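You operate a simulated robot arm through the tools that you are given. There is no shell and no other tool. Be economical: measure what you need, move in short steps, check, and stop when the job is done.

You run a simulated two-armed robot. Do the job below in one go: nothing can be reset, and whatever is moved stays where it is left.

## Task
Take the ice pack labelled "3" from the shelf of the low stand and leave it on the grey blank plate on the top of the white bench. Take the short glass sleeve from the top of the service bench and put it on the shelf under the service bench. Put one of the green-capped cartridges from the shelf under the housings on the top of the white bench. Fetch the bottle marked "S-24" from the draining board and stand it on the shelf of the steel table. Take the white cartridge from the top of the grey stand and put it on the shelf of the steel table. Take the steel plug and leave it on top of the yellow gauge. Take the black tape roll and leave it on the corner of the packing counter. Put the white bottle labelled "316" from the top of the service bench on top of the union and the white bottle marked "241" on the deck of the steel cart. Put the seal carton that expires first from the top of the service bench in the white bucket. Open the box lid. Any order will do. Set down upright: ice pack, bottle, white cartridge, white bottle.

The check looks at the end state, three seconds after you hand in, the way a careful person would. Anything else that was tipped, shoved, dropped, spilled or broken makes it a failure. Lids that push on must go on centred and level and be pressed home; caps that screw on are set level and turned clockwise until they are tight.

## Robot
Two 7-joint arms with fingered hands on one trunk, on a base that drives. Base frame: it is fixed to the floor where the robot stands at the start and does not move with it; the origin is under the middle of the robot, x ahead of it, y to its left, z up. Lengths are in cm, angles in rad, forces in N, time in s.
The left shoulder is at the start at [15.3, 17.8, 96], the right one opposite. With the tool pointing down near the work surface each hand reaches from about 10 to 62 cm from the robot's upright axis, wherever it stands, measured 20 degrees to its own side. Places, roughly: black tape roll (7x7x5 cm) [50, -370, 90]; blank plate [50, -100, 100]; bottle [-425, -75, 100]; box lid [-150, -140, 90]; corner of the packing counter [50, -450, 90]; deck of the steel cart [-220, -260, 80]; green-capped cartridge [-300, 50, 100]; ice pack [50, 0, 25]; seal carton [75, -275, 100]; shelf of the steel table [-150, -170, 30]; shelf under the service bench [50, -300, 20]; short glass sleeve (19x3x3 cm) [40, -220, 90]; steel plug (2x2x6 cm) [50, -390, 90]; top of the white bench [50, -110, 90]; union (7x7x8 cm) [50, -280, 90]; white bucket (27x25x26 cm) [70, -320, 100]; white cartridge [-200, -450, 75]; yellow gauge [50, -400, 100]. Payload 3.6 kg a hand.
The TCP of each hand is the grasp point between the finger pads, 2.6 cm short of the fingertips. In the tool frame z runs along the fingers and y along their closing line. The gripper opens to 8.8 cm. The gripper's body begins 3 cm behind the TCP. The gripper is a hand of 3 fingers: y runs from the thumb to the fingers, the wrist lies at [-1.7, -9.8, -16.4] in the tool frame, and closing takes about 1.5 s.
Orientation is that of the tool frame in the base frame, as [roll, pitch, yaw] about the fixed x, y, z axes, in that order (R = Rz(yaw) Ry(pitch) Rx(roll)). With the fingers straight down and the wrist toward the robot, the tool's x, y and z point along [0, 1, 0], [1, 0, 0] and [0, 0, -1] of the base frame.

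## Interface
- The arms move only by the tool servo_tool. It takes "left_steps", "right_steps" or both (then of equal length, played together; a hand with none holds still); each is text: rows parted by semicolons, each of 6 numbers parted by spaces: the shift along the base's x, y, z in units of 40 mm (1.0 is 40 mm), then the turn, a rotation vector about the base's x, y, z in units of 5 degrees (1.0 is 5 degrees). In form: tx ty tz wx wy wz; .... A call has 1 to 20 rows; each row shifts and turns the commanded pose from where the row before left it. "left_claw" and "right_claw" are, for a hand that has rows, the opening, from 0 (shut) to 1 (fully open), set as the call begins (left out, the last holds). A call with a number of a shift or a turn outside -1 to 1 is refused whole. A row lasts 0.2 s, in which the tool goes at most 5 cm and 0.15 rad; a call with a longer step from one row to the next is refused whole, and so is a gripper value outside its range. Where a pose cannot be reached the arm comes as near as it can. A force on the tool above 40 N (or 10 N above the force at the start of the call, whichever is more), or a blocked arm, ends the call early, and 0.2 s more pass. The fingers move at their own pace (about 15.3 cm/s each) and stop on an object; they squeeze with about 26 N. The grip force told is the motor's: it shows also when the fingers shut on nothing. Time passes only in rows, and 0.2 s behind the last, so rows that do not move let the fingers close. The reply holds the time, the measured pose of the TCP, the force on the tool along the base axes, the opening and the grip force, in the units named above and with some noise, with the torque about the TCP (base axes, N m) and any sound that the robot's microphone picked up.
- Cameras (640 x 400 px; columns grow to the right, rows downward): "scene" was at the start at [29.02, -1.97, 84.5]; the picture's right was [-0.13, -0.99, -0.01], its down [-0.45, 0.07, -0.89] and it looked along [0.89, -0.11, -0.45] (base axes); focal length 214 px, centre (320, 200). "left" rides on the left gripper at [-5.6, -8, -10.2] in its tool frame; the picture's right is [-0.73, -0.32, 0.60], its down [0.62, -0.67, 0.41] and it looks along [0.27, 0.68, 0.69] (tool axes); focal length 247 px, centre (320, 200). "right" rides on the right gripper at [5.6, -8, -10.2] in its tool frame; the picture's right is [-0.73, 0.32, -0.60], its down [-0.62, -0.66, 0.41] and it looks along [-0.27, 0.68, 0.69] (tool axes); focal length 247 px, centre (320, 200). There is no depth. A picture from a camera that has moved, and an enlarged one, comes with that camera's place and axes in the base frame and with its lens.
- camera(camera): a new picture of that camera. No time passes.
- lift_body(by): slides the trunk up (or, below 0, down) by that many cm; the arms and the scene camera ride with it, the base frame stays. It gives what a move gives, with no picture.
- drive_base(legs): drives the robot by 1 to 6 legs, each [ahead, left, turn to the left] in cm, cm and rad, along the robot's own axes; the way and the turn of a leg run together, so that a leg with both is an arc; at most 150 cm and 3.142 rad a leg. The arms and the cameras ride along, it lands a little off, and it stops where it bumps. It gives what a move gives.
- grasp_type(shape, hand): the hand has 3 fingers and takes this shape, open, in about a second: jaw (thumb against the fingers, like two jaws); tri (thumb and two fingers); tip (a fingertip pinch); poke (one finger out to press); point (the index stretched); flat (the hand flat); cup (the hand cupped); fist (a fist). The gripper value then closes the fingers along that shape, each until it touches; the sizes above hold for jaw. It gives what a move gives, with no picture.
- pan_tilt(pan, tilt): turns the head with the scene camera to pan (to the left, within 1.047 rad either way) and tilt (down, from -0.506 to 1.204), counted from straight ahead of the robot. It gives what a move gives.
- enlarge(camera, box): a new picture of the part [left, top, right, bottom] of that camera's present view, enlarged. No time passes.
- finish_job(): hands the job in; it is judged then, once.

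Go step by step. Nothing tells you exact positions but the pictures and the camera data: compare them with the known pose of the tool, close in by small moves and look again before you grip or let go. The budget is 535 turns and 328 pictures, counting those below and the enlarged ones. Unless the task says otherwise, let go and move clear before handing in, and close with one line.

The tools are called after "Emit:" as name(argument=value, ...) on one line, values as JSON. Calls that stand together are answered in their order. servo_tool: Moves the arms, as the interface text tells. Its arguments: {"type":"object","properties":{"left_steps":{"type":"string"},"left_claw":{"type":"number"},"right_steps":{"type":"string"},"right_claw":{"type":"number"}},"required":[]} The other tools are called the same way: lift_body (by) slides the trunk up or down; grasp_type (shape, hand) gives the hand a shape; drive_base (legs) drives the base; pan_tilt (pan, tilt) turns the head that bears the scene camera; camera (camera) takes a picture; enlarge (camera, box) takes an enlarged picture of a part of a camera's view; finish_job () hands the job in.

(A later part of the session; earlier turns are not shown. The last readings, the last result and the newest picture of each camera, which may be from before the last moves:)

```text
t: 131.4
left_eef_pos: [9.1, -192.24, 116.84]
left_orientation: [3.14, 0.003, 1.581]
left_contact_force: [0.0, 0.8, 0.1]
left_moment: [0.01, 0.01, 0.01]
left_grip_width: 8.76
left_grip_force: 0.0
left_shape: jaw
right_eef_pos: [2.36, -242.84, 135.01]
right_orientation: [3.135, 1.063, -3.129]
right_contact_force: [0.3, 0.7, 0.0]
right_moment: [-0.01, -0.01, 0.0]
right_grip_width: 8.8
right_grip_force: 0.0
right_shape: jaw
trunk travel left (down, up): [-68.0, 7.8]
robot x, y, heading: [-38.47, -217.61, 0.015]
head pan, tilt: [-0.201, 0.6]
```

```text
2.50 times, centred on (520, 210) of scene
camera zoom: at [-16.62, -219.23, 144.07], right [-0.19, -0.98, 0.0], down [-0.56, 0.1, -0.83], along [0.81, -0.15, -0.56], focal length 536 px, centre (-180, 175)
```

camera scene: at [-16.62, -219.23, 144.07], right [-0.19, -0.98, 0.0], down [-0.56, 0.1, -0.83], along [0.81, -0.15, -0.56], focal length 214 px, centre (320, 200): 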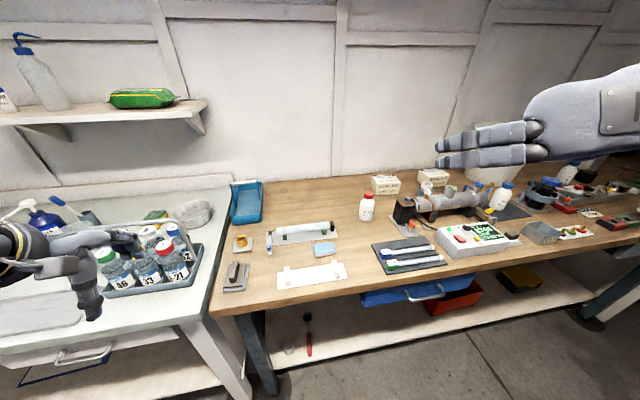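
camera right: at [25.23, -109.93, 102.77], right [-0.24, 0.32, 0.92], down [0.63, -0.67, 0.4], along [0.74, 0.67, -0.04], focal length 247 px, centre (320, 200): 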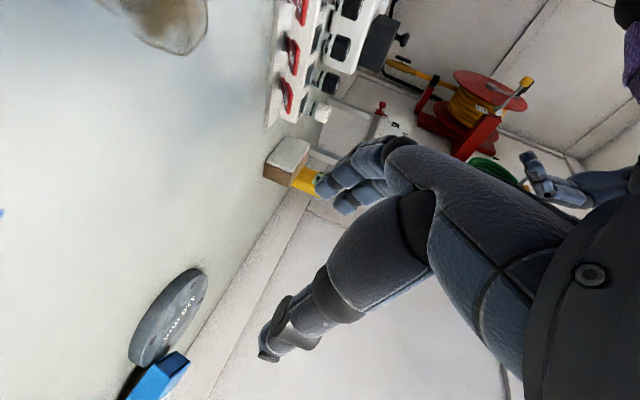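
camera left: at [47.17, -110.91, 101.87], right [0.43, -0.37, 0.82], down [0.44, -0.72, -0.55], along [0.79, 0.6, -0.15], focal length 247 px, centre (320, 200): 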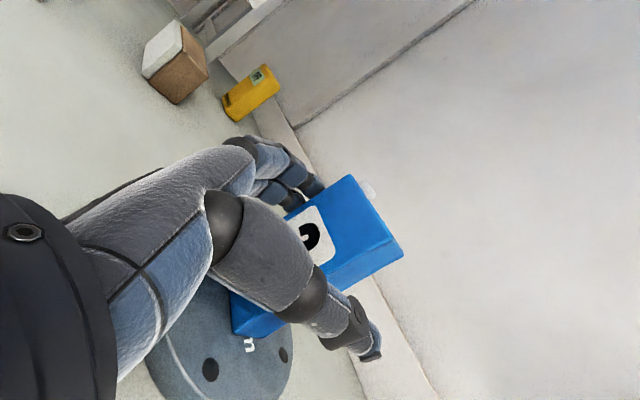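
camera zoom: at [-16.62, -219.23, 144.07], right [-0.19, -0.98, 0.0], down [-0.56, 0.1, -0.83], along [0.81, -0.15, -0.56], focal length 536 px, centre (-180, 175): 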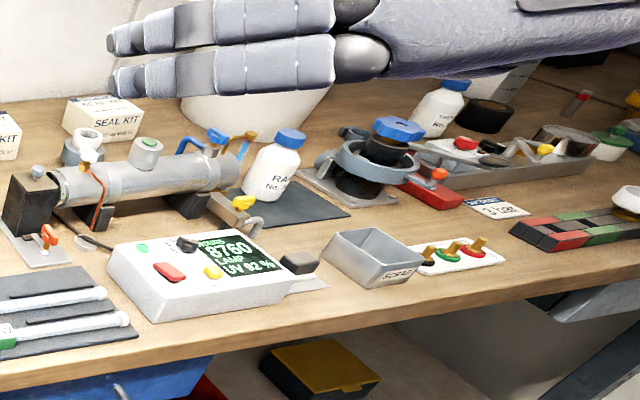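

The short glass sleeve lies on a cradle at about (41, -224), along y. I'll lower the trunk (raising the left hand relative to it) and move in.

Emit:
servo_tool(left_steps="0 0 1 0 0 0; 0 0 1 0 0 0; 0 0 1 0 0 0; 0 0 1 0 0 0")

Emit:
lift_body(by=-26)

Emit:
drive_base(legs=[[22, -22, 0]])

Emit:
camera(camera="left")

```text
t: 132.4
left_eef_pos: [9.14, -192.28, 132.78]
left_orientation: [3.141, 0.001, 1.58]
left_contact_force: [0.1, -0.1, 0.1]
left_moment: [-0.01, -0.02, -0.01]
left_grip_width: 8.77
left_grip_force: 0.1
left_shape: jaw
right_eef_pos: [2.36, -242.81, 135.06]
right_orientation: [3.139, 1.063, -3.127]
right_contact_force: [-0.4, -0.1, -0.5]
right_moment: [-0.07, 0.0, -0.02]
right_grip_width: 8.78
right_grip_force: 0.0
right_shape: jaw
trunk travel left (down, up): [-68.0, 7.8]
robot x, y, heading: [-38.12, -217.84, 0.014]
head pan, tilt: [-0.201, 0.6]
```

```text
t: 135.1
left_eef_pos: [9.02, -192.19, 106.82]
left_orientation: [3.138, -0.001, 1.58]
left_contact_force: [0.1, -1.2, -0.6]
left_moment: [0.01, 0.01, -0.04]
left_grip_width: 8.77
left_grip_force: 0.0
left_shape: jaw
right_eef_pos: [2.27, -242.7, 109.13]
right_orientation: [3.138, 1.065, -3.127]
right_contact_force: [0.0, 0.4, 1.1]
right_moment: [0.0, -0.01, -0.02]
right_grip_width: 8.78
right_grip_force: 0.1
right_shape: jaw
trunk travel left (down, up): [-42.0, 33.8]
robot x, y, heading: [-38.4, -217.64, 0.015]
head pan, tilt: [-0.201, 0.6]
```

```text
t: 137.2
left_eef_pos: [31.8, -214.09, 106.74]
left_orientation: [3.14, -0.002, 1.577]
left_contact_force: [-0.4, 0.3, 0.3]
left_moment: [0.03, -0.02, -0.02]
left_grip_width: 8.8
left_grip_force: 0.0
left_shape: jaw
right_eef_pos: [24.87, -264.48, 109.06]
right_orientation: [3.137, 1.062, -3.129]
right_contact_force: [0.2, -0.3, 0.5]
right_moment: [-0.01, 0.0, 0.02]
right_grip_width: 8.81
right_grip_force: 0.0
right_shape: jaw
trunk travel left (down, up): [-42.0, 33.8]
robot x, y, heading: [-15.66, -239.27, 0.01]
head pan, tilt: [-0.201, 0.6]
```

```text
247 pictures are left
camera left: at [23.78, -219.72, 117.0], right [-0.31, -0.74, -0.6], down [-0.67, 0.62, -0.41], along [0.67, 0.27, -0.69], focal length 247 px, centre (320, 200)
```

left: 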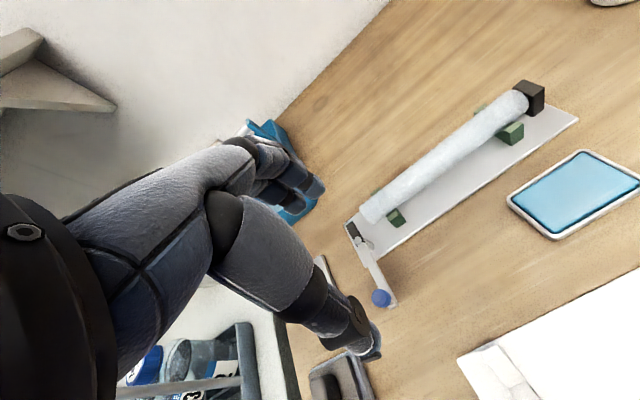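

Emit:
servo_tool(left_steps="0.7 -0.88 0 0 0 0; 0.7 -0.88 0 0 0 0; 0.75 -0.87 0 0 0 0; 0 0 -0.9 0 0 0; 0 0 -0.9 0 0 0")

Emit:
camera(camera="left")

Emit:
pan_tilt(pan=0.3, tilt=0.55)

Emit:
camera(camera="scene")

```text
t: 138.4
left_eef_pos: [40.46, -224.76, 99.7]
left_orientation: [3.139, -0.001, 1.577]
left_contact_force: [0.3, 0.4, -0.5]
left_moment: [-0.02, 0.03, -0.01]
left_grip_width: 8.79
left_grip_force: 0.1
left_shape: jaw
right_eef_pos: [24.8, -264.44, 109.1]
right_orientation: [3.136, 1.062, -3.133]
right_contact_force: [-1.2, 0.0, -0.9]
right_moment: [-0.01, -0.01, 0.0]
right_grip_width: 8.78
right_grip_force: 0.1
right_shape: jaw
trunk travel left (down, up): [-42.0, 33.8]
robot x, y, heading: [-15.78, -239.49, 0.016]
head pan, tilt: [-0.201, 0.6]
```

```text
246 pictures are left
camera left: at [32.39, -230.27, 110.01], right [-0.31, -0.74, -0.6], down [-0.67, 0.62, -0.41], along [0.68, 0.27, -0.69], focal length 247 px, centre (320, 200)
```

left: 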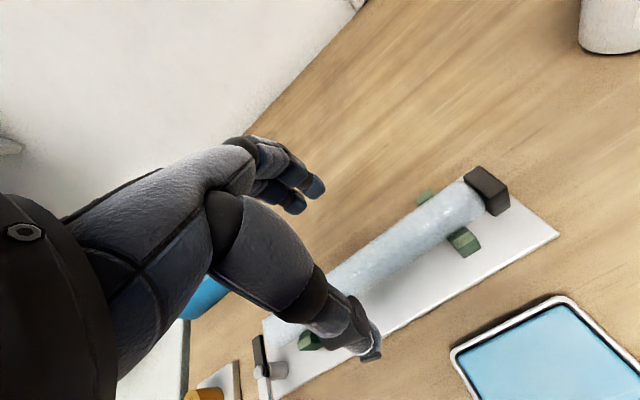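

```text
t: 139.3
left_eef_pos: [40.34, -224.6, 99.75]
left_orientation: [3.139, -0.001, 1.578]
left_contact_force: [-0.7, -0.9, -0.2]
left_moment: [0.01, -0.02, 0.01]
left_grip_width: 8.77
left_grip_force: 0.2
left_shape: jaw
right_eef_pos: [24.9, -264.42, 109.2]
right_orientation: [3.136, 1.062, -3.133]
right_contact_force: [0.6, 0.1, 0.5]
right_moment: [0.0, 0.02, 0.0]
right_grip_width: 8.78
right_grip_force: 0.0
right_shape: jaw
trunk travel left (down, up): [-42.0, 33.8]
robot x, y, heading: [-15.4, -239.71, 0.008]
head pan, tilt: [0.3, 0.55]
```

```text
245 pictures are left
camera scene: at [6.88, -236.49, 117.85], right [0.31, -0.95, 0.0], down [-0.5, -0.16, -0.85], along [0.81, 0.26, -0.52], focal length 214 px, centre (320, 200)
```

scene: 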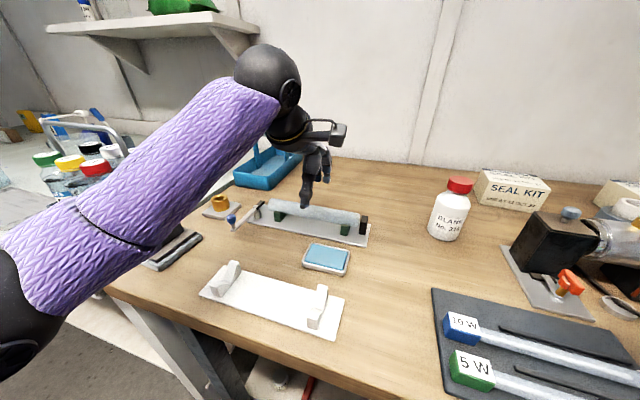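

Emit:
servo_tool(left_steps="0.05 0 -0.6 0 0 0; 0 0 -0.6 0 0 0; 0 0 -0.3 0 0 0")

Emit:
enlarge(camera="scene", box=[230, 140, 390, 260])

```text
t: 140.1
left_eef_pos: [40.65, -224.56, 93.52]
left_orientation: [3.139, 0.0, 1.577]
left_contact_force: [0.6, 0.1, 0.7]
left_moment: [0.0, 0.01, 0.02]
left_grip_width: 8.79
left_grip_force: 0.0
left_shape: jaw
right_eef_pos: [24.82, -264.45, 109.14]
right_orientation: [3.137, 1.062, -3.13]
right_contact_force: [0.1, -0.5, -0.1]
right_moment: [-0.03, -0.01, 0.02]
right_grip_width: 8.76
right_grip_force: 0.0
right_shape: jaw
trunk travel left (down, up): [-42.0, 33.8]
robot x, y, heading: [-15.77, -239.2, 0.015]
head pan, tilt: [0.3, 0.55]
```

```text
3.33 times, centred on (310, 200) of scene
camera zoom: at [6.88, -236.48, 117.85], right [0.31, -0.95, 0.0], down [-0.5, -0.16, -0.85], along [0.81, 0.26, -0.52], focal length 715 px, centre (353, 200)
```

zoom: 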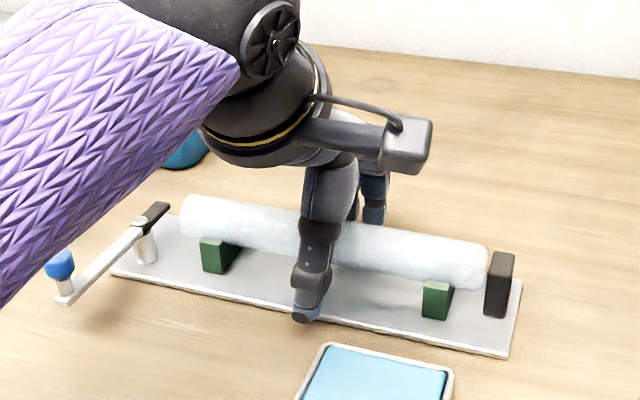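

Emit:
servo_tool(left_steps="0 0 0 0 0 0; 0 0 0 0 0 0; 0 0 0 0 0 0; 0 0 0 0 0 0; 0 0 0 0 0 0; 0 0 0 0 0 0; 0 0 0 0 0 0", left_claw=0)

Emit:
servo_tool(left_steps="0 0 0.3 0 0 0; 0 0 0.5 0 0 0; 0 0 0.8 0 0 0; 0 0 0.8 0 0 0")

Emit:
enlarge(camera="scene", box=[230, 120, 390, 260])

```text
t: 141.7
left_eef_pos: [40.52, -224.6, 93.66]
left_orientation: [3.139, 0.001, 1.578]
left_contact_force: [-0.6, 0.7, 0.4]
left_moment: [-0.01, 0.0, -0.03]
left_grip_width: 1.87
left_grip_force: 24.9
left_shape: jaw
right_eef_pos: [24.7, -264.47, 109.11]
right_orientation: [3.14, 1.06, -3.128]
right_contact_force: [-0.7, 0.0, 0.1]
right_moment: [-0.01, 0.01, 0.01]
right_grip_width: 8.78
right_grip_force: 0.0
right_shape: jaw
trunk travel left (down, up): [-42.0, 33.8]
robot x, y, heading: [-16.19, -239.2, 0.015]
head pan, tilt: [0.3, 0.55]
```

```text
t: 142.7
left_eef_pos: [40.79, -224.63, 103.28]
left_orientation: [3.139, -0.001, 1.578]
left_contact_force: [0.0, -0.4, -1.1]
left_moment: [-0.01, 0.01, 0.01]
left_grip_width: 1.89
left_grip_force: 25.0
left_shape: jaw
right_eef_pos: [24.81, -264.49, 109.1]
right_orientation: [3.138, 1.062, -3.127]
right_contact_force: [0.9, 0.0, 0.0]
right_moment: [-0.04, -0.02, 0.01]
right_grip_width: 8.77
right_grip_force: 0.1
right_shape: jaw
trunk travel left (down, up): [-42.0, 33.8]
robot x, y, heading: [-15.67, -239.44, 0.011]
head pan, tilt: [0.3, 0.55]
```

```text
2.86 times, centred on (310, 190) of scene
camera zoom: at [6.88, -236.49, 117.85], right [0.31, -0.95, 0.0], down [-0.5, -0.16, -0.85], along [0.81, 0.26, -0.52], focal length 613 px, centre (349, 229)
```

zoom: 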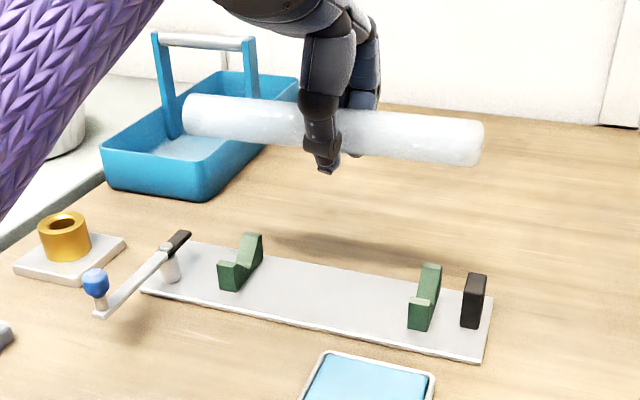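

The sleeve is in hand. Backing off, then lowering to look at the shelf below.

Emit:
drive_base(legs=[[-40, 0, 0]])

Emit:
lift_body(by=-40)

Emit:
pan_tilt(pan=-0.35, tilt=0.5)

Emit:
camera(camera="scene")

```text
t: 145.3
left_eef_pos: [-0.79, -225.56, 103.39]
left_orientation: [3.139, -0.001, 1.564]
left_contact_force: [-0.3, -0.5, -0.7]
left_moment: [-0.02, -0.02, 0.0]
left_grip_width: 1.87
left_grip_force: 24.8
left_shape: jaw
right_eef_pos: [-17.39, -265.3, 109.03]
right_orientation: [3.139, 1.065, 3.138]
right_contact_force: [0.2, 0.7, 0.0]
right_moment: [0.02, -0.01, 0.0]
right_grip_width: 8.77
right_grip_force: 0.1
right_shape: jaw
trunk travel left (down, up): [-42.0, 33.8]
robot x, y, heading: [-57.42, -239.59, -0.003]
head pan, tilt: [0.3, 0.55]
```

```text
t: 149.1
left_eef_pos: [-0.65, -225.72, 63.38]
left_orientation: [3.137, 0.001, 1.562]
left_contact_force: [0.5, -1.4, -1.2]
left_moment: [0.0, 0.0, -0.01]
left_grip_width: 1.89
left_grip_force: 25.2
left_shape: jaw
right_eef_pos: [-12.95, -265.28, 58.29]
right_orientation: [3.137, 0.722, 3.139]
right_contact_force: [0.4, -0.5, -0.1]
right_moment: [-0.02, -0.01, 0.02]
right_grip_width: 8.77
right_grip_force: 0.0
right_shape: jaw
trunk travel left (down, up): [-2.0, 73.8]
robot x, y, heading: [-57.71, -239.7, -0.006]
head pan, tilt: [0.3, 0.55]
```

```text
t: 150.1
left_eef_pos: [-0.73, -225.65, 63.24]
left_orientation: [3.14, -0.001, 1.564]
left_contact_force: [0.3, 0.7, -0.5]
left_moment: [0.01, -0.03, -0.02]
left_grip_width: 1.91
left_grip_force: 24.8
left_shape: jaw
right_eef_pos: [-12.98, -265.3, 58.13]
right_orientation: [3.139, 0.722, -3.141]
right_contact_force: [0.9, 0.7, 0.8]
right_moment: [-0.02, -0.02, -0.03]
right_grip_width: 8.8
right_grip_force: 0.0
right_shape: jaw
trunk travel left (down, up): [-2.0, 73.8]
robot x, y, heading: [-57.22, -239.85, 0.001]
head pan, tilt: [-0.351, 0.499]
```

```text
242 pictures are left
camera scene: at [-27.65, -242.8, 74.93], right [-0.34, -0.94, 0.0], down [-0.45, 0.17, -0.88], along [0.82, -0.3, -0.48], focal length 214 px, centre (320, 200)
```

scene: 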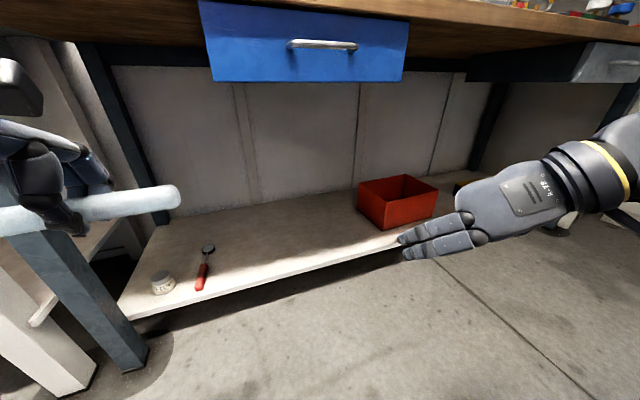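

The shelf is at z ≈17.5, front edge x≈23, and it's free around y -255. I'll lower the left hand here in the open, then drive in.

Emit:
lift_body(by=-2)

Emit:
servo_tool(left_steps="0 0 -1 0 0 0; 0 0 -1 0 0 0; 0 0 -1 0 0 0; 0 0 -1 0 0 0; 0 0 -1 0 0 0; 0 0 -1 0 0 0; 0 0 -1 0 0 0; 0 0 -1 0 0 0")

```text
t: 150.8
left_eef_pos: [-0.84, -225.66, 61.34]
left_orientation: [3.138, -0.001, 1.566]
left_contact_force: [0.3, 1.0, 0.6]
left_moment: [0.01, 0.02, -0.02]
left_grip_width: 1.87
left_grip_force: 25.1
left_shape: jaw
right_eef_pos: [-12.85, -265.33, 55.58]
right_orientation: [3.135, 0.7, -3.14]
right_contact_force: [0.0, 0.0, -0.1]
right_moment: [-0.01, 0.02, -0.02]
right_grip_width: 8.79
right_grip_force: 0.0
right_shape: jaw
trunk travel left (down, up): [0.0, 75.7]
robot x, y, heading: [-57.27, -239.53, 0.0]
head pan, tilt: [-0.351, 0.499]
```

```text
t: 152.6
left_eef_pos: [-0.48, -225.19, 29.09]
left_orientation: [3.141, -0.003, 1.565]
left_contact_force: [0.2, 0.7, 0.1]
left_moment: [-0.01, -0.02, 0.01]
left_grip_width: 1.93
left_grip_force: 25.4
left_shape: jaw
right_eef_pos: [-12.79, -265.36, 55.64]
right_orientation: [3.134, 0.7, 3.138]
right_contact_force: [0.0, 0.2, 0.2]
right_moment: [-0.02, -0.01, 0.0]
right_grip_width: 8.78
right_grip_force: 0.0
right_shape: jaw
trunk travel left (down, up): [0.0, 75.7]
robot x, y, heading: [-57.52, -239.47, -0.001]
head pan, tilt: [-0.351, 0.499]
```

Emit:
servo_tool(right_steps="-1 0 0 0 0 0; -1 0 0 0 0 0; -1 0 0 0 0 0")

Emit:
drive_base(legs=[[0, -30, 0], [32, 0, 0]])

Emit:
camera(camera="left")

```text
t: 153.4
left_eef_pos: [-0.63, -225.24, 29.13]
left_orientation: [3.141, -0.001, 1.562]
left_contact_force: [-0.1, -0.3, 0.2]
left_moment: [-0.01, 0.01, -0.01]
left_grip_width: 1.91
left_grip_force: 24.1
left_shape: jaw
right_eef_pos: [-22.61, -267.95, 51.46]
right_orientation: [3.133, 0.7, 3.138]
right_contact_force: [0.4, -0.3, -0.5]
right_moment: [-0.03, -0.03, 0.0]
right_grip_width: 8.78
right_grip_force: 0.0
right_shape: jaw
right hand out of reach, approached as far as the arm can: row 1, 2, 3
trunk travel left (down, up): [0.0, 75.7]
robot x, y, heading: [-57.3, -239.18, 0.0]
head pan, tilt: [-0.351, 0.499]
```

```text
t: 157.2
left_eef_pos: [30.71, -254.83, 29.17]
left_orientation: [3.138, -0.003, 1.575]
left_contact_force: [0.3, 0.4, -0.4]
left_moment: [0.02, 0.0, 0.01]
left_grip_width: 1.91
left_grip_force: 24.6
left_shape: jaw
right_eef_pos: [9.26, -297.82, 51.6]
right_orientation: [3.135, 0.7, -3.131]
right_contact_force: [-0.3, 1.5, -0.4]
right_moment: [0.0, 0.0, 0.01]
right_grip_width: 8.79
right_grip_force: 0.0
right_shape: jaw
trunk travel left (down, up): [0.0, 75.7]
robot x, y, heading: [-25.82, -269.87, 0.005]
head pan, tilt: [-0.351, 0.499]
```

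```text
241 pictures are left
camera left: at [22.75, -260.46, 39.44], right [-0.32, -0.74, -0.6], down [-0.67, 0.62, -0.41], along [0.68, 0.27, -0.69], focal length 247 px, centre (320, 200)
```

left: 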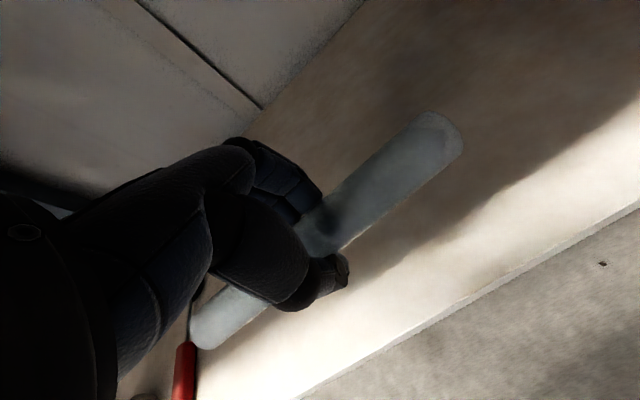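

Emit:
servo_tool(left_steps="0.7 0 0 0 0 0; 0.7 0 0 0 0 0; 0 0 -0.7 0 0 0; 0 0 -0.7 0 0 0")

Emit:
servo_tool(left_steps="0 0 -0.2 0 0 0; 0 0 -0.2 0 0 0; 0 0 -0.2 0 0 0; 0 0 -0.2 0 0 0")

Emit:
camera(camera="left")

```text
t: 158.2
left_eef_pos: [36.4, -254.84, 23.66]
left_orientation: [3.138, 0.0, 1.574]
left_contact_force: [0.2, 0.9, -0.3]
left_moment: [0.01, -0.05, 0.02]
left_grip_width: 1.9
left_grip_force: 24.9
left_shape: jaw
right_eef_pos: [9.33, -297.88, 51.5]
right_orientation: [3.135, 0.701, -3.131]
right_contact_force: [0.4, 0.1, 0.4]
right_moment: [-0.02, -0.06, 0.0]
right_grip_width: 8.77
right_grip_force: 0.1
right_shape: jaw
trunk travel left (down, up): [0.0, 75.7]
robot x, y, heading: [-25.95, -269.99, 0.008]
head pan, tilt: [-0.351, 0.499]
```

```text
t: 159.2
left_eef_pos: [36.4, -254.8, 20.34]
left_orientation: [3.139, 0.0, 1.574]
left_contact_force: [0.7, -0.5, -0.5]
left_moment: [-0.01, 0.01, -0.01]
left_grip_width: 1.94
left_grip_force: 24.9
left_shape: jaw
right_eef_pos: [9.21, -297.75, 51.56]
right_orientation: [3.134, 0.699, -3.133]
right_contact_force: [-0.3, 0.3, -0.3]
right_moment: [-0.01, 0.02, 0.03]
right_grip_width: 8.78
right_grip_force: 0.0
right_shape: jaw
trunk travel left (down, up): [0.0, 75.7]
robot x, y, heading: [-25.96, -269.83, 0.011]
head pan, tilt: [-0.351, 0.499]
```

```text
240 pictures are left
camera left: at [28.38, -260.44, 30.63], right [-0.31, -0.74, -0.6], down [-0.67, 0.62, -0.41], along [0.68, 0.27, -0.69], focal length 247 px, centre (320, 200)
```

left: 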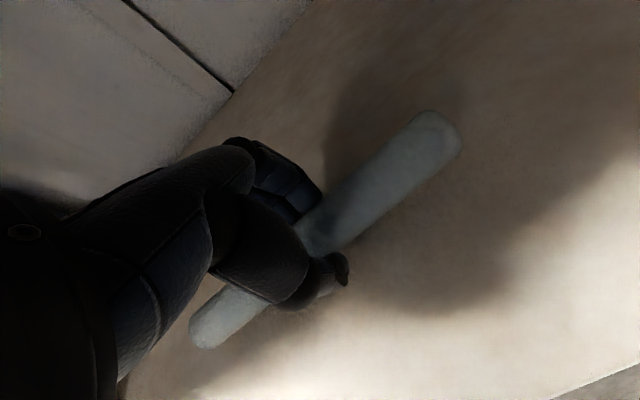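

Emit:
servo_tool(left_steps="0 0 -0.15 0 0 0; 0 0 -0.15 0 0 0; 0 0 -0.15 0 0 0; 0 0 -0.1 0 0 0")

```text
t: 160.2
left_eef_pos: [36.31, -254.61, 19.01]
left_orientation: [3.127, 0.005, 1.572]
left_contact_force: [-5.0, -7.0, 33.8]
left_moment: [-0.28, 0.32, -0.11]
left_grip_width: 2.0
left_grip_force: 24.6
left_shape: jaw
left hand out of reach, approached as far as the arm can: row 3, 4
right_eef_pos: [9.06, -298.0, 51.63]
right_orientation: [3.132, 0.704, -3.135]
right_contact_force: [0.1, 0.1, -0.6]
right_moment: [0.02, -0.03, 0.02]
right_grip_width: 8.77
right_grip_force: 0.1
right_shape: jaw
trunk travel left (down, up): [0.0, 75.7]
robot x, y, heading: [-26.23, -269.8, 0.008]
head pan, tilt: [-0.351, 0.499]
```

Emit:
servo_tool(left_steps="0 0 0.06 0 0 0; 0 0 0 0 0 0")

Emit:
servo_tool(left_steps="0 0 0 0 0 0; 0 0 0 0 0 0; 0 0 0 0 0 0; 0 0 0 0 0 0", left_claw=0.7)

Emit:
servo_tool(left_steps="0 0 0.5 0 0 0; 0 0 0.8 0 0 0; 0 0 0.8 0 0 0")

Emit:
camera(camera="left")

```text
t: 160.8
left_eef_pos: [36.11, -254.11, 18.86]
left_orientation: [3.134, -0.003, 1.574]
left_contact_force: [5.0, -5.2, 21.7]
left_moment: [-0.22, -0.15, -0.01]
left_grip_width: 1.96
left_grip_force: 25.7
left_shape: jaw
right_eef_pos: [9.18, -297.7, 51.53]
right_orientation: [3.134, 0.702, -3.133]
right_contact_force: [0.4, -0.5, 0.6]
right_moment: [0.01, -0.02, 0.01]
right_grip_width: 8.78
right_grip_force: 0.0
right_shape: jaw
trunk travel left (down, up): [0.0, 75.7]
robot x, y, heading: [-26.05, -269.71, 0.011]
head pan, tilt: [-0.351, 0.499]
```

```text
t: 161.8
left_eef_pos: [36.42, -254.14, 18.93]
left_orientation: [3.129, -0.002, 1.576]
left_contact_force: [8.0, -0.1, 25.7]
left_moment: [-0.19, 0.36, 0.05]
left_grip_width: 4.99
left_grip_force: 0.1
left_shape: jaw
right_eef_pos: [9.18, -297.83, 51.58]
right_orientation: [3.132, 0.702, -3.133]
right_contact_force: [0.3, -0.7, -0.9]
right_moment: [0.01, 0.02, 0.0]
right_grip_width: 8.77
right_grip_force: 0.1
right_shape: jaw
trunk travel left (down, up): [0.0, 75.7]
robot x, y, heading: [-25.72, -269.36, 0.011]
head pan, tilt: [-0.351, 0.499]
```

```text
t: 162.6
left_eef_pos: [35.94, -254.32, 26.79]
left_orientation: [-3.139, -0.003, 1.572]
left_contact_force: [-0.5, 0.1, 0.5]
left_moment: [0.0, 0.0, 0.05]
left_grip_width: 6.18
left_grip_force: 0.1
left_shape: jaw
right_eef_pos: [9.15, -297.8, 51.51]
right_orientation: [3.135, 0.701, -3.134]
right_contact_force: [-0.5, -0.1, -0.1]
right_moment: [0.02, 0.0, -0.01]
right_grip_width: 8.76
right_grip_force: 0.1
right_shape: jaw
trunk travel left (down, up): [0.0, 75.7]
robot x, y, heading: [-25.7, -269.94, 0.006]
head pan, tilt: [-0.351, 0.499]
```

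```text
239 pictures are left
camera left: at [27.92, -259.85, 37.14], right [-0.32, -0.73, -0.6], down [-0.67, 0.62, -0.41], along [0.67, 0.27, -0.69], focal length 247 px, centre (320, 200)
```

left: 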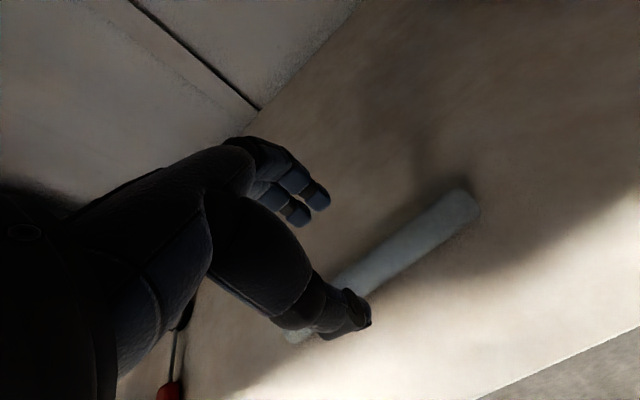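

Sleeve lies on the shelf. Backing out, raising, and going to read the bottles and cartons.

Emit:
servo_tool(left_steps="-0.8 0 0.3 0 0 0; -0.8 0 0.3 0 0 0; -0.8 0 0.3 0 0 0")

Emit:
drive_base(legs=[[-32, 0, 0]])

Emit:
lift_body(by=40)

Emit:
lift_body(by=20)

Emit:
servo_tool(left_steps="0 0 1 0 0 0; 0 0 1 0 0 0; 0 0 1 0 0 0; 0 0 1 0 0 0; 0 0 0 0 0 0", left_claw=1)

Emit:
pan_tilt(pan=-0.15, tilt=0.5)

Emit:
camera(camera="scene")

```text
t: 163.6
left_eef_pos: [31.77, -251.99, 33.51]
left_orientation: [3.045, -0.045, 1.579]
left_contact_force: [-0.3, -0.1, 0.4]
left_moment: [-0.03, 0.03, 0.0]
left_grip_width: 6.12
left_grip_force: 0.1
left_shape: jaw
right_eef_pos: [9.21, -297.9, 51.53]
right_orientation: [3.135, 0.7, -3.131]
right_contact_force: [0.1, 0.6, -0.2]
right_moment: [-0.02, -0.01, 0.01]
right_grip_width: 8.76
right_grip_force: 0.1
right_shape: jaw
trunk travel left (down, up): [0.0, 75.7]
robot x, y, heading: [-25.92, -269.65, 0.012]
head pan, tilt: [-0.351, 0.499]
stopped in row 3 (left hand): the arm was blocked; the commanded pose is now the measured one
```

```text
t: 165.7
left_eef_pos: [0.31, -252.15, 33.48]
left_orientation: [3.046, -0.046, 1.581]
left_contact_force: [0.7, -0.2, -0.1]
left_moment: [-0.01, 0.0, -0.02]
left_grip_width: 6.14
left_grip_force: 0.1
left_shape: jaw
right_eef_pos: [-22.12, -298.14, 51.5]
right_orientation: [3.135, 0.7, -3.132]
right_contact_force: [0.1, 0.7, -0.9]
right_moment: [-0.01, -0.02, -0.03]
right_grip_width: 8.8
right_grip_force: 0.0
right_shape: jaw
trunk travel left (down, up): [0.0, 75.7]
robot x, y, heading: [-57.3, -269.96, 0.012]
head pan, tilt: [-0.351, 0.499]
```

```text
t: 169.5
left_eef_pos: [0.31, -252.22, 73.5]
left_orientation: [3.047, -0.046, 1.581]
left_contact_force: [0.1, 0.6, 0.5]
left_moment: [-0.04, 0.01, -0.01]
left_grip_width: 6.14
left_grip_force: 0.1
left_shape: jaw
right_eef_pos: [-23.1, -298.08, 96.22]
right_orientation: [3.136, 0.862, -3.129]
right_contact_force: [-0.3, -0.1, 0.3]
right_moment: [0.02, 0.01, -0.01]
right_grip_width: 8.79
right_grip_force: 0.1
right_shape: jaw
trunk travel left (down, up): [-40.0, 35.7]
robot x, y, heading: [-57.35, -270.28, 0.008]
head pan, tilt: [-0.351, 0.499]
```

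```text
t: 171.7
left_eef_pos: [0.25, -252.12, 93.45]
left_orientation: [3.048, -0.044, 1.58]
left_contact_force: [0.4, 0.1, -0.4]
left_moment: [0.02, 0.02, -0.03]
left_grip_width: 6.14
left_grip_force: 0.0
left_shape: jaw
right_eef_pos: [-22.94, -298.13, 116.24]
right_orientation: [3.133, 0.863, -3.13]
right_contact_force: [0.7, -1.3, -0.2]
right_moment: [0.01, 0.03, -0.01]
right_grip_width: 8.78
right_grip_force: 0.1
right_shape: jaw
trunk travel left (down, up): [-60.0, 15.7]
robot x, y, heading: [-57.4, -269.93, 0.005]
head pan, tilt: [-0.351, 0.499]
```

```text
t: 172.9
left_eef_pos: [0.23, -252.15, 109.59]
left_orientation: [3.047, -0.045, 1.58]
left_contact_force: [0.1, -1.0, 0.0]
left_moment: [-0.04, -0.01, 0.02]
left_grip_width: 8.79
left_grip_force: 0.0
left_shape: jaw
right_eef_pos: [-22.91, -298.1, 116.26]
right_orientation: [3.133, 0.862, -3.13]
right_contact_force: [-1.5, -0.7, -0.4]
right_moment: [0.03, 0.0, -0.03]
right_grip_width: 8.75
right_grip_force: 0.1
right_shape: jaw
trunk travel left (down, up): [-60.0, 15.7]
robot x, y, heading: [-57.24, -270.19, 0.008]
head pan, tilt: [-0.351, 0.499]
```

```text
t: 173.6
left_eef_pos: [0.34, -252.2, 109.43]
left_orientation: [3.046, -0.047, 1.581]
left_contact_force: [0.2, 0.4, -0.6]
left_moment: [0.02, 0.01, 0.0]
left_grip_width: 8.79
left_grip_force: 0.0
left_shape: jaw
right_eef_pos: [-23.04, -298.16, 116.25]
right_orientation: [3.135, 0.861, -3.129]
right_contact_force: [-0.1, 0.0, 0.3]
right_moment: [0.03, -0.03, 0.0]
right_grip_width: 8.79
right_grip_force: 0.0
right_shape: jaw
trunk travel left (down, up): [-60.0, 15.7]
robot x, y, heading: [-57.6, -269.81, 0.013]
head pan, tilt: [-0.15, 0.499]
```

```text
238 pictures are left
camera scene: at [-35.19, -271.28, 136.96], right [-0.14, -0.99, 0.0], down [-0.47, 0.07, -0.88], along [0.87, -0.12, -0.48], focal length 214 px, centre (320, 200)
```

scene: 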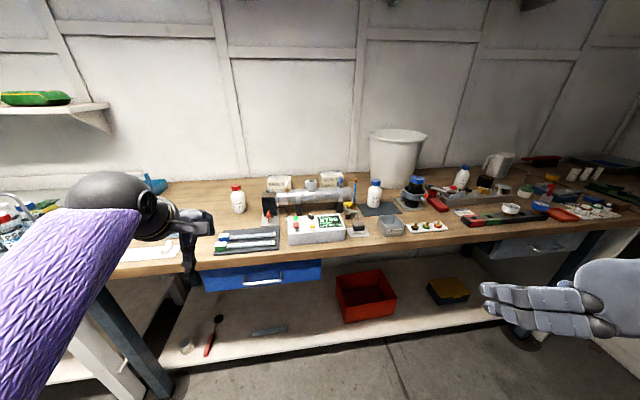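

Emit:
enlarge(camera="scene", box=[210, 160, 350, 250])

Emit:
enlarge(camera="scene", box=[340, 150, 480, 240])

Emit:
enlarge(camera="scene", box=[460, 140, 640, 250])

```text
4.44 times, centred on (280, 205) of scene
camera zoom: at [-35.19, -271.28, 136.96], right [-0.14, -0.99, 0.0], down [-0.47, 0.07, -0.88], along [0.87, -0.12, -0.48], focal length 953 px, centre (498, 178)
```

zoom: 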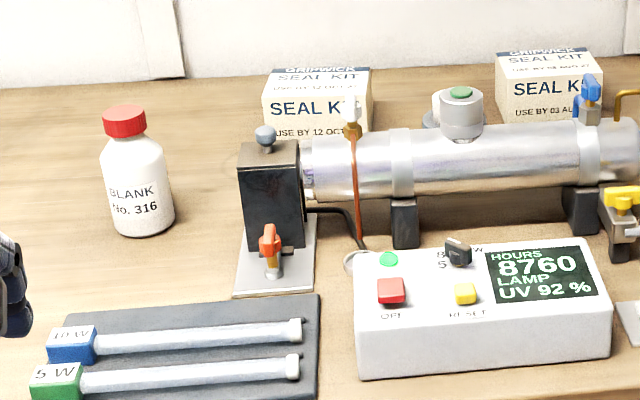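

```text
4.44 times, centred on (410, 195) of scene
camera zoom: at [-35.19, -271.28, 136.96], right [-0.14, -0.99, 0.0], down [-0.47, 0.07, -0.88], along [0.87, -0.12, -0.48], focal length 953 px, centre (-80, 222)
```

zoom: 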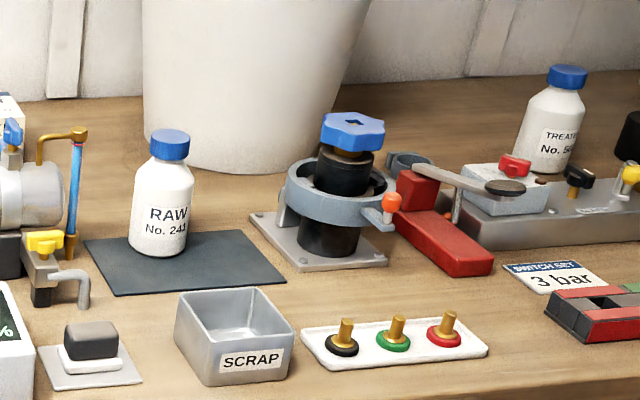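

```text
3.56 times, centred on (550, 195) of scene
camera zoom: at [-35.19, -271.28, 136.96], right [-0.14, -0.99, 0.0], down [-0.47, 0.07, -0.88], along [0.87, -0.12, -0.48], focal length 763 px, centre (-498, 218)
```

zoom: 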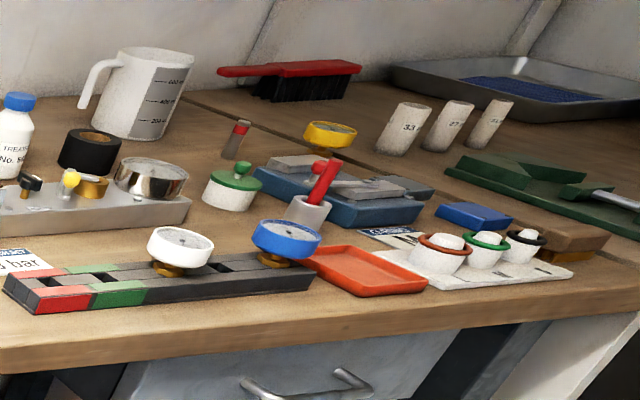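

Emit:
enlarge(camera="scene", box=[260, 165, 350, 215])

```text
7.11 times, centred on (305, 190) of scene
camera zoom: at [-35.19, -271.28, 136.96], right [-0.14, -0.99, 0.0], down [-0.47, 0.07, -0.88], along [0.87, -0.12, -0.48], focal length 1525 px, centre (427, 271)
```

zoom: 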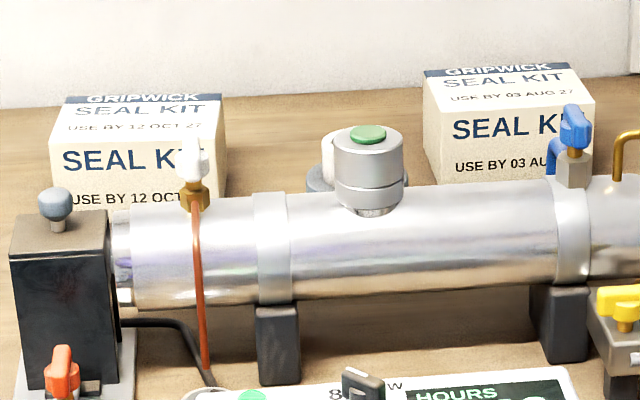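

Emit:
drive_base(legs=[[33, -12, 0]])

Emit:
pan_tilt(pan=0.0, tilt=0.7)

Emit:
camera(camera="scene")

```text
t: 175.8
left_eef_pos: [32.75, -264.72, 109.6]
left_orientation: [3.048, -0.046, 1.571]
left_contact_force: [-0.7, -0.1, -0.2]
left_moment: [-0.02, 0.01, 0.01]
left_grip_width: 8.76
left_grip_force: 0.1
left_shape: jaw
right_eef_pos: [9.17, -310.44, 116.25]
right_orientation: [3.133, 0.863, -3.139]
right_contact_force: [-0.1, 0.2, 0.1]
right_moment: [0.01, -0.03, -0.03]
right_grip_width: 8.76
right_grip_force: 0.0
right_shape: jaw
trunk travel left (down, up): [-60.0, 15.7]
robot x, y, heading: [-24.95, -282.05, 0.007]
head pan, tilt: [-0.15, 0.499]
```

```text
t: 176.6
left_eef_pos: [32.63, -264.66, 109.44]
left_orientation: [3.047, -0.045, 1.571]
left_contact_force: [1.1, -0.2, 0.2]
left_moment: [0.02, 0.03, 0.03]
left_grip_width: 8.77
left_grip_force: 0.1
left_shape: jaw
right_eef_pos: [8.98, -310.42, 116.26]
right_orientation: [3.135, 0.862, -3.138]
right_contact_force: [-0.3, 0.4, 1.1]
right_moment: [-0.02, -0.01, 0.04]
right_grip_width: 8.77
right_grip_force: 0.0
right_shape: jaw
trunk travel left (down, up): [-60.0, 15.7]
robot x, y, heading: [-25.05, -282.0, 0.007]
head pan, tilt: [0.0, 0.7]
```

```text
233 pictures are left
camera scene: at [-3.38, -282.11, 135.2], right [0.0, -1.0, 0.0], down [-0.64, 0.0, -0.77], along [0.77, 0.0, -0.64], focal length 214 px, centre (320, 200)
```

scene: 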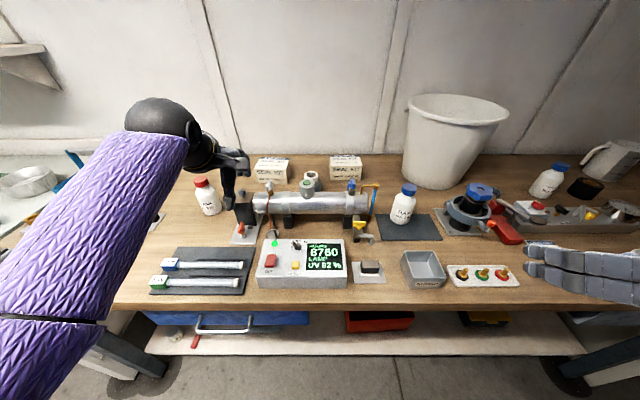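

Emit:
enlarge(camera="scene", box=[240, 140, 400, 260])

Emit:
enlarge(camera="scene", box=[380, 150, 540, 260])

```text
3.33 times, centred on (320, 200) of scene
camera zoom: at [-3.38, -282.11, 135.2], right [0.0, -1.0, 0.0], down [-0.64, 0.0, -0.77], along [0.77, 0.0, -0.64], focal length 715 px, centre (320, 200)
```

zoom: 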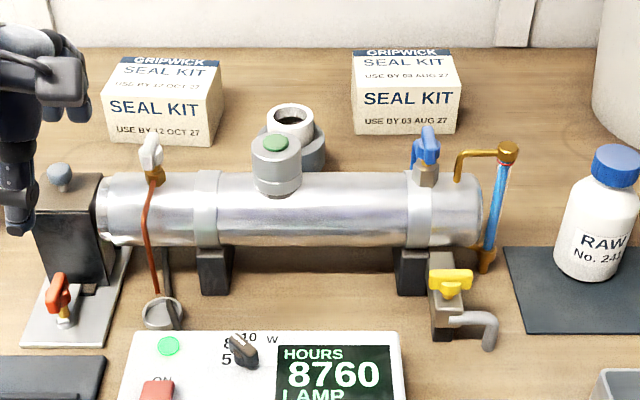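

```text
3.64 times, centred on (460, 205) of scene
camera zoom: at [-3.38, -282.11, 135.2], right [0.0, -1.0, 0.0], down [-0.64, 0.0, -0.77], along [0.77, 0.0, -0.64], focal length 780 px, centre (-189, 182)
```

zoom: 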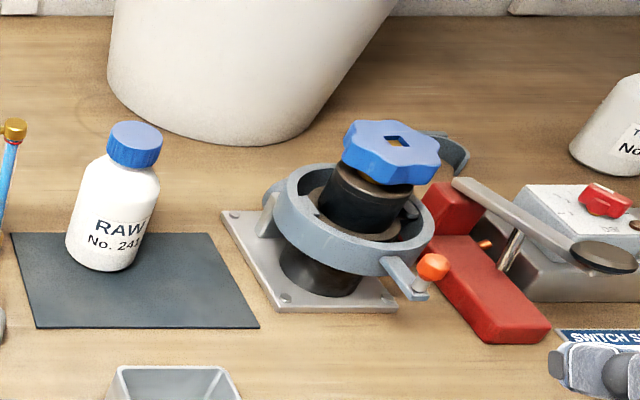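

The union is the grey fitting with a white pipe ring behind the UV chamber, at about (54.5, -279.5), top z≈98. Bottle 316 (red cap) is at (46, -249), and the carton "03 AUG 27" (right one) expires first. I'll pinch bottle 316 by its cap from above with the left hand.

Emit:
servo_tool(left_steps="0 0 0.8 -0.26 0.54 0; 0 0 0.8 -0.26 0.54 0; 0 0 0.8 0 0 0")

Emit:
drive_base(legs=[[12, 8, 0]])

Emit:
camera(camera="left")

```text
t: 177.4
left_eef_pos: [32.84, -264.71, 119.18]
left_orientation: [-3.142, 0.001, 1.569]
left_contact_force: [0.2, 0.1, 0.3]
left_moment: [0.02, 0.02, 0.0]
left_grip_width: 8.77
left_grip_force: 0.0
left_shape: jaw
right_eef_pos: [9.04, -310.38, 116.15]
right_orientation: [3.134, 0.864, -3.137]
right_contact_force: [0.6, -0.4, 0.9]
right_moment: [-0.05, -0.01, -0.02]
right_grip_width: 8.76
right_grip_force: 0.0
right_shape: jaw
trunk travel left (down, up): [-60.0, 15.7]
robot x, y, heading: [-24.84, -282.4, 0.003]
head pan, tilt: [0.0, 0.7]
```

```text
t: 178.7
left_eef_pos: [44.63, -256.7, 119.23]
left_orientation: [-3.141, -0.001, 1.568]
left_contact_force: [-0.3, 1.0, 0.3]
left_moment: [-0.04, -0.01, 0.01]
left_grip_width: 8.76
left_grip_force: 0.0
left_shape: jaw
right_eef_pos: [20.97, -302.57, 116.09]
right_orientation: [3.135, 0.862, -3.137]
right_contact_force: [-0.2, 0.0, -0.5]
right_moment: [-0.04, 0.0, -0.02]
right_grip_width: 8.82
right_grip_force: 0.2
right_shape: jaw
trunk travel left (down, up): [-60.0, 15.7]
robot x, y, heading: [-12.75, -274.15, 0.002]
head pan, tilt: [0.0, 0.7]
```

```text
230 pictures are left
camera left: at [36.64, -262.27, 129.49], right [-0.32, -0.73, -0.6], down [-0.66, 0.62, -0.41], along [0.68, 0.27, -0.69], focal length 247 px, centre (320, 200)
```

left: 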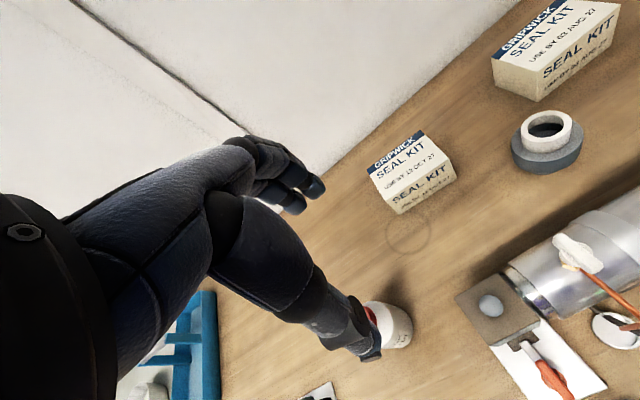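

Emit:
servo_tool(left_steps="0.2 0.9 0 0 0 0; 0.1 0.9 -0.3 0 0 0; 0 0 -0.6 0 0 0")

Emit:
camera(camera="left")

Emit:
pan_tilt(pan=0.45, tilt=0.6)

Emit:
camera(camera="scene")

```text
t: 179.5
left_eef_pos: [45.62, -249.79, 115.7]
left_orientation: [3.14, -0.001, 1.568]
left_contact_force: [0.0, 0.0, -0.3]
left_moment: [0.04, 0.01, -0.03]
left_grip_width: 8.8
left_grip_force: 0.1
left_shape: jaw
right_eef_pos: [20.91, -302.65, 116.31]
right_orientation: [3.132, 0.862, -3.139]
right_contact_force: [0.7, 0.1, 0.2]
right_moment: [-0.04, 0.0, -0.01]
right_grip_width: 8.79
right_grip_force: 0.0
right_shape: jaw
trunk travel left (down, up): [-60.0, 15.7]
robot x, y, heading: [-13.05, -274.08, 0.003]
head pan, tilt: [0.0, 0.7]
```

```text
229 pictures are left
camera left: at [37.55, -255.28, 125.92], right [-0.32, -0.73, -0.6], down [-0.66, 0.62, -0.41], along [0.68, 0.27, -0.69], focal length 247 px, centre (320, 200)
```

left: 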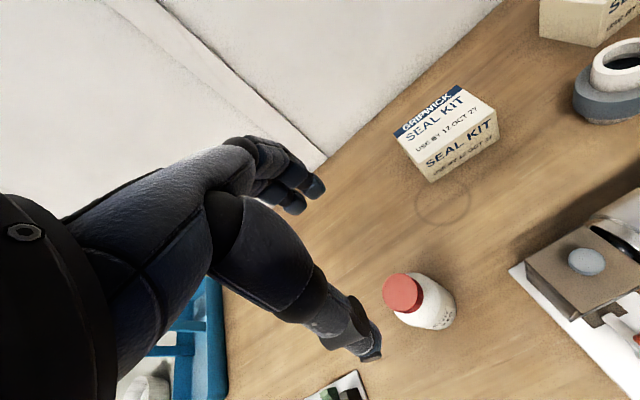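

```text
t: 180.4
left_eef_pos: [45.76, -249.65, 115.57]
left_orientation: [3.14, 0.0, 1.57]
left_contact_force: [0.4, 0.3, 0.6]
left_moment: [-0.01, 0.0, 0.02]
left_grip_width: 8.76
left_grip_force: 0.1
left_shape: jaw
right_eef_pos: [20.91, -302.62, 116.21]
right_orientation: [3.134, 0.862, -3.14]
right_contact_force: [0.4, -0.6, 0.1]
right_moment: [-0.01, -0.02, -0.02]
right_grip_width: 8.78
right_grip_force: 0.0
right_shape: jaw
trunk travel left (down, up): [-60.0, 15.7]
robot x, y, heading: [-12.77, -274.45, 0.004]
head pan, tilt: [0.45, 0.6]
```

```text
228 pictures are left
camera scene: at [7.9, -270.36, 136.05], right [0.44, -0.9, 0.0], down [-0.51, -0.25, -0.82], along [0.74, 0.36, -0.57], focal length 214 px, centre (320, 200)
```

scene: 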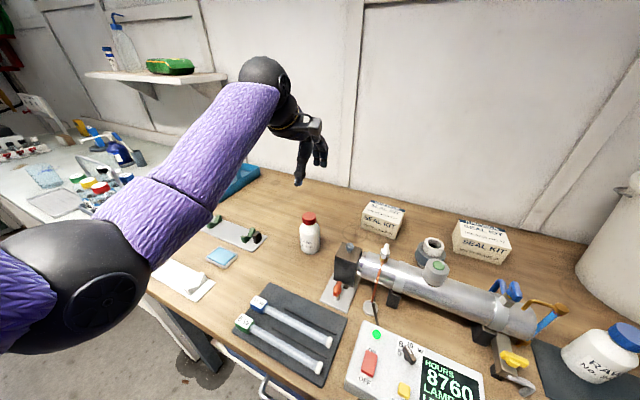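

Cap top at (45.3, -249.05, 101) from two views. Descending onto the cap.

Emit:
servo_tool(left_steps="-0.1 0.16 -0.8 0 0 0; 0 0 -0.9 0 0 0; 0 0 -0.9 0 0 0; 0 0 -0.7 0 0 0; 0 0 -0.45 0 0 0")

Emit:
enlarge(camera="scene", box=[250, 150, 370, 260])

```text
t: 181.6
left_eef_pos: [45.69, -248.91, 100.58]
left_orientation: [3.14, 0.003, 1.569]
left_contact_force: [0.4, -0.5, -0.8]
left_moment: [0.0, -0.02, -0.02]
left_grip_width: 8.78
left_grip_force: 0.0
left_shape: jaw
right_eef_pos: [20.91, -302.6, 116.17]
right_orientation: [3.133, 0.863, -3.139]
right_contact_force: [0.8, -0.1, -0.1]
right_moment: [0.0, 0.01, 0.0]
right_grip_width: 8.77
right_grip_force: 0.1
right_shape: jaw
trunk travel left (down, up): [-60.0, 15.7]
robot x, y, heading: [-13.11, -274.15, 0.003]
head pan, tilt: [0.45, 0.6]
```

```text
3.64 times, centred on (310, 205) of scene
camera zoom: at [7.92, -270.36, 136.05], right [0.44, -0.9, 0.0], down [-0.51, -0.25, -0.82], along [0.74, 0.36, -0.57], focal length 780 px, centre (356, 182)
```

zoom: 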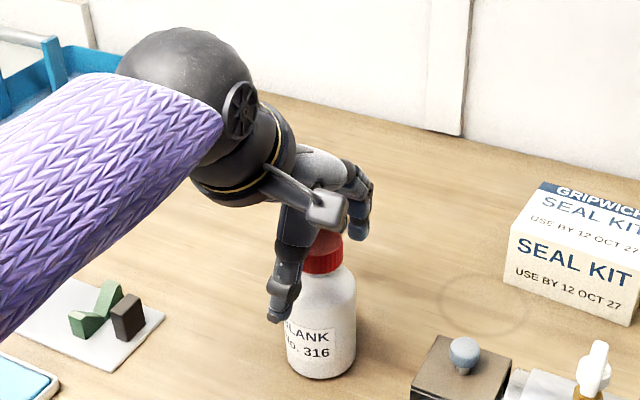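

Emit:
servo_tool(left_steps="-0.1 0 0.1 0 0 0; 0 0 0 0 0 0; 0 0 0 0 0 0; 0 0 0 0 0 0; 0 0 0 0 0 0; 0 0 0 0 0 0", left_claw=0)

Emit:
servo_tool(left_steps="0 0 0.4 0 0 0; 0 0 0.8 0 0 0; 0 0 0.8 0 0 0; 0 0 0.8 0 0 0")

Emit:
camera(camera="scene")

```text
t: 183.0
left_eef_pos: [45.2, -248.69, 101.14]
left_orientation: [3.138, -0.001, 1.569]
left_contact_force: [0.9, 0.0, 7.6]
left_moment: [-0.08, -0.27, 0.02]
left_grip_width: 2.06
left_grip_force: 26.3
left_shape: jaw
right_eef_pos: [20.93, -302.56, 116.21]
right_orientation: [3.132, 0.862, -3.139]
right_contact_force: [-1.2, 0.4, -0.5]
right_moment: [0.0, 0.02, -0.02]
right_grip_width: 8.78
right_grip_force: 0.1
right_shape: jaw
trunk travel left (down, up): [-60.0, 15.7]
robot x, y, heading: [-13.47, -274.17, 0.004]
head pan, tilt: [0.45, 0.6]
```

```text
t: 184.0
left_eef_pos: [45.16, -248.87, 112.16]
left_orientation: [3.141, 0.002, 1.568]
left_contact_force: [0.0, 0.4, -1.6]
left_moment: [0.01, -0.02, -0.06]
left_grip_width: 1.98
left_grip_force: 25.8
left_shape: jaw
right_eef_pos: [20.92, -302.43, 116.34]
right_orientation: [3.134, 0.863, -3.137]
right_contact_force: [-0.7, -0.6, -0.3]
right_moment: [-0.01, -0.02, 0.04]
right_grip_width: 8.77
right_grip_force: 0.1
right_shape: jaw
trunk travel left (down, up): [-60.0, 15.7]
robot x, y, heading: [-13.14, -274.33, 0.004]
head pan, tilt: [0.45, 0.6]
```

```text
226 pictures are left
camera scene: at [7.91, -270.36, 136.05], right [0.44, -0.9, 0.0], down [-0.51, -0.25, -0.82], along [0.74, 0.36, -0.57], focal length 214 px, centre (320, 200)
```

scene: 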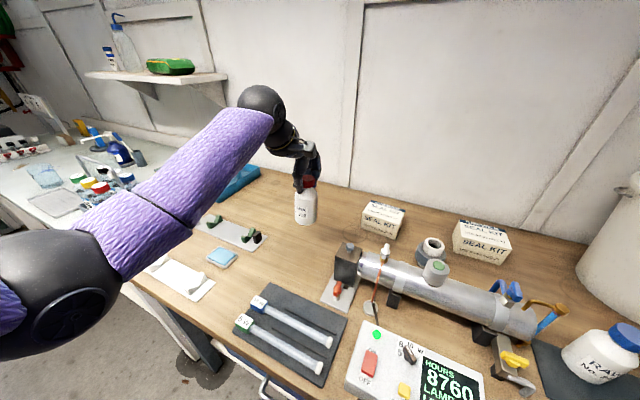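

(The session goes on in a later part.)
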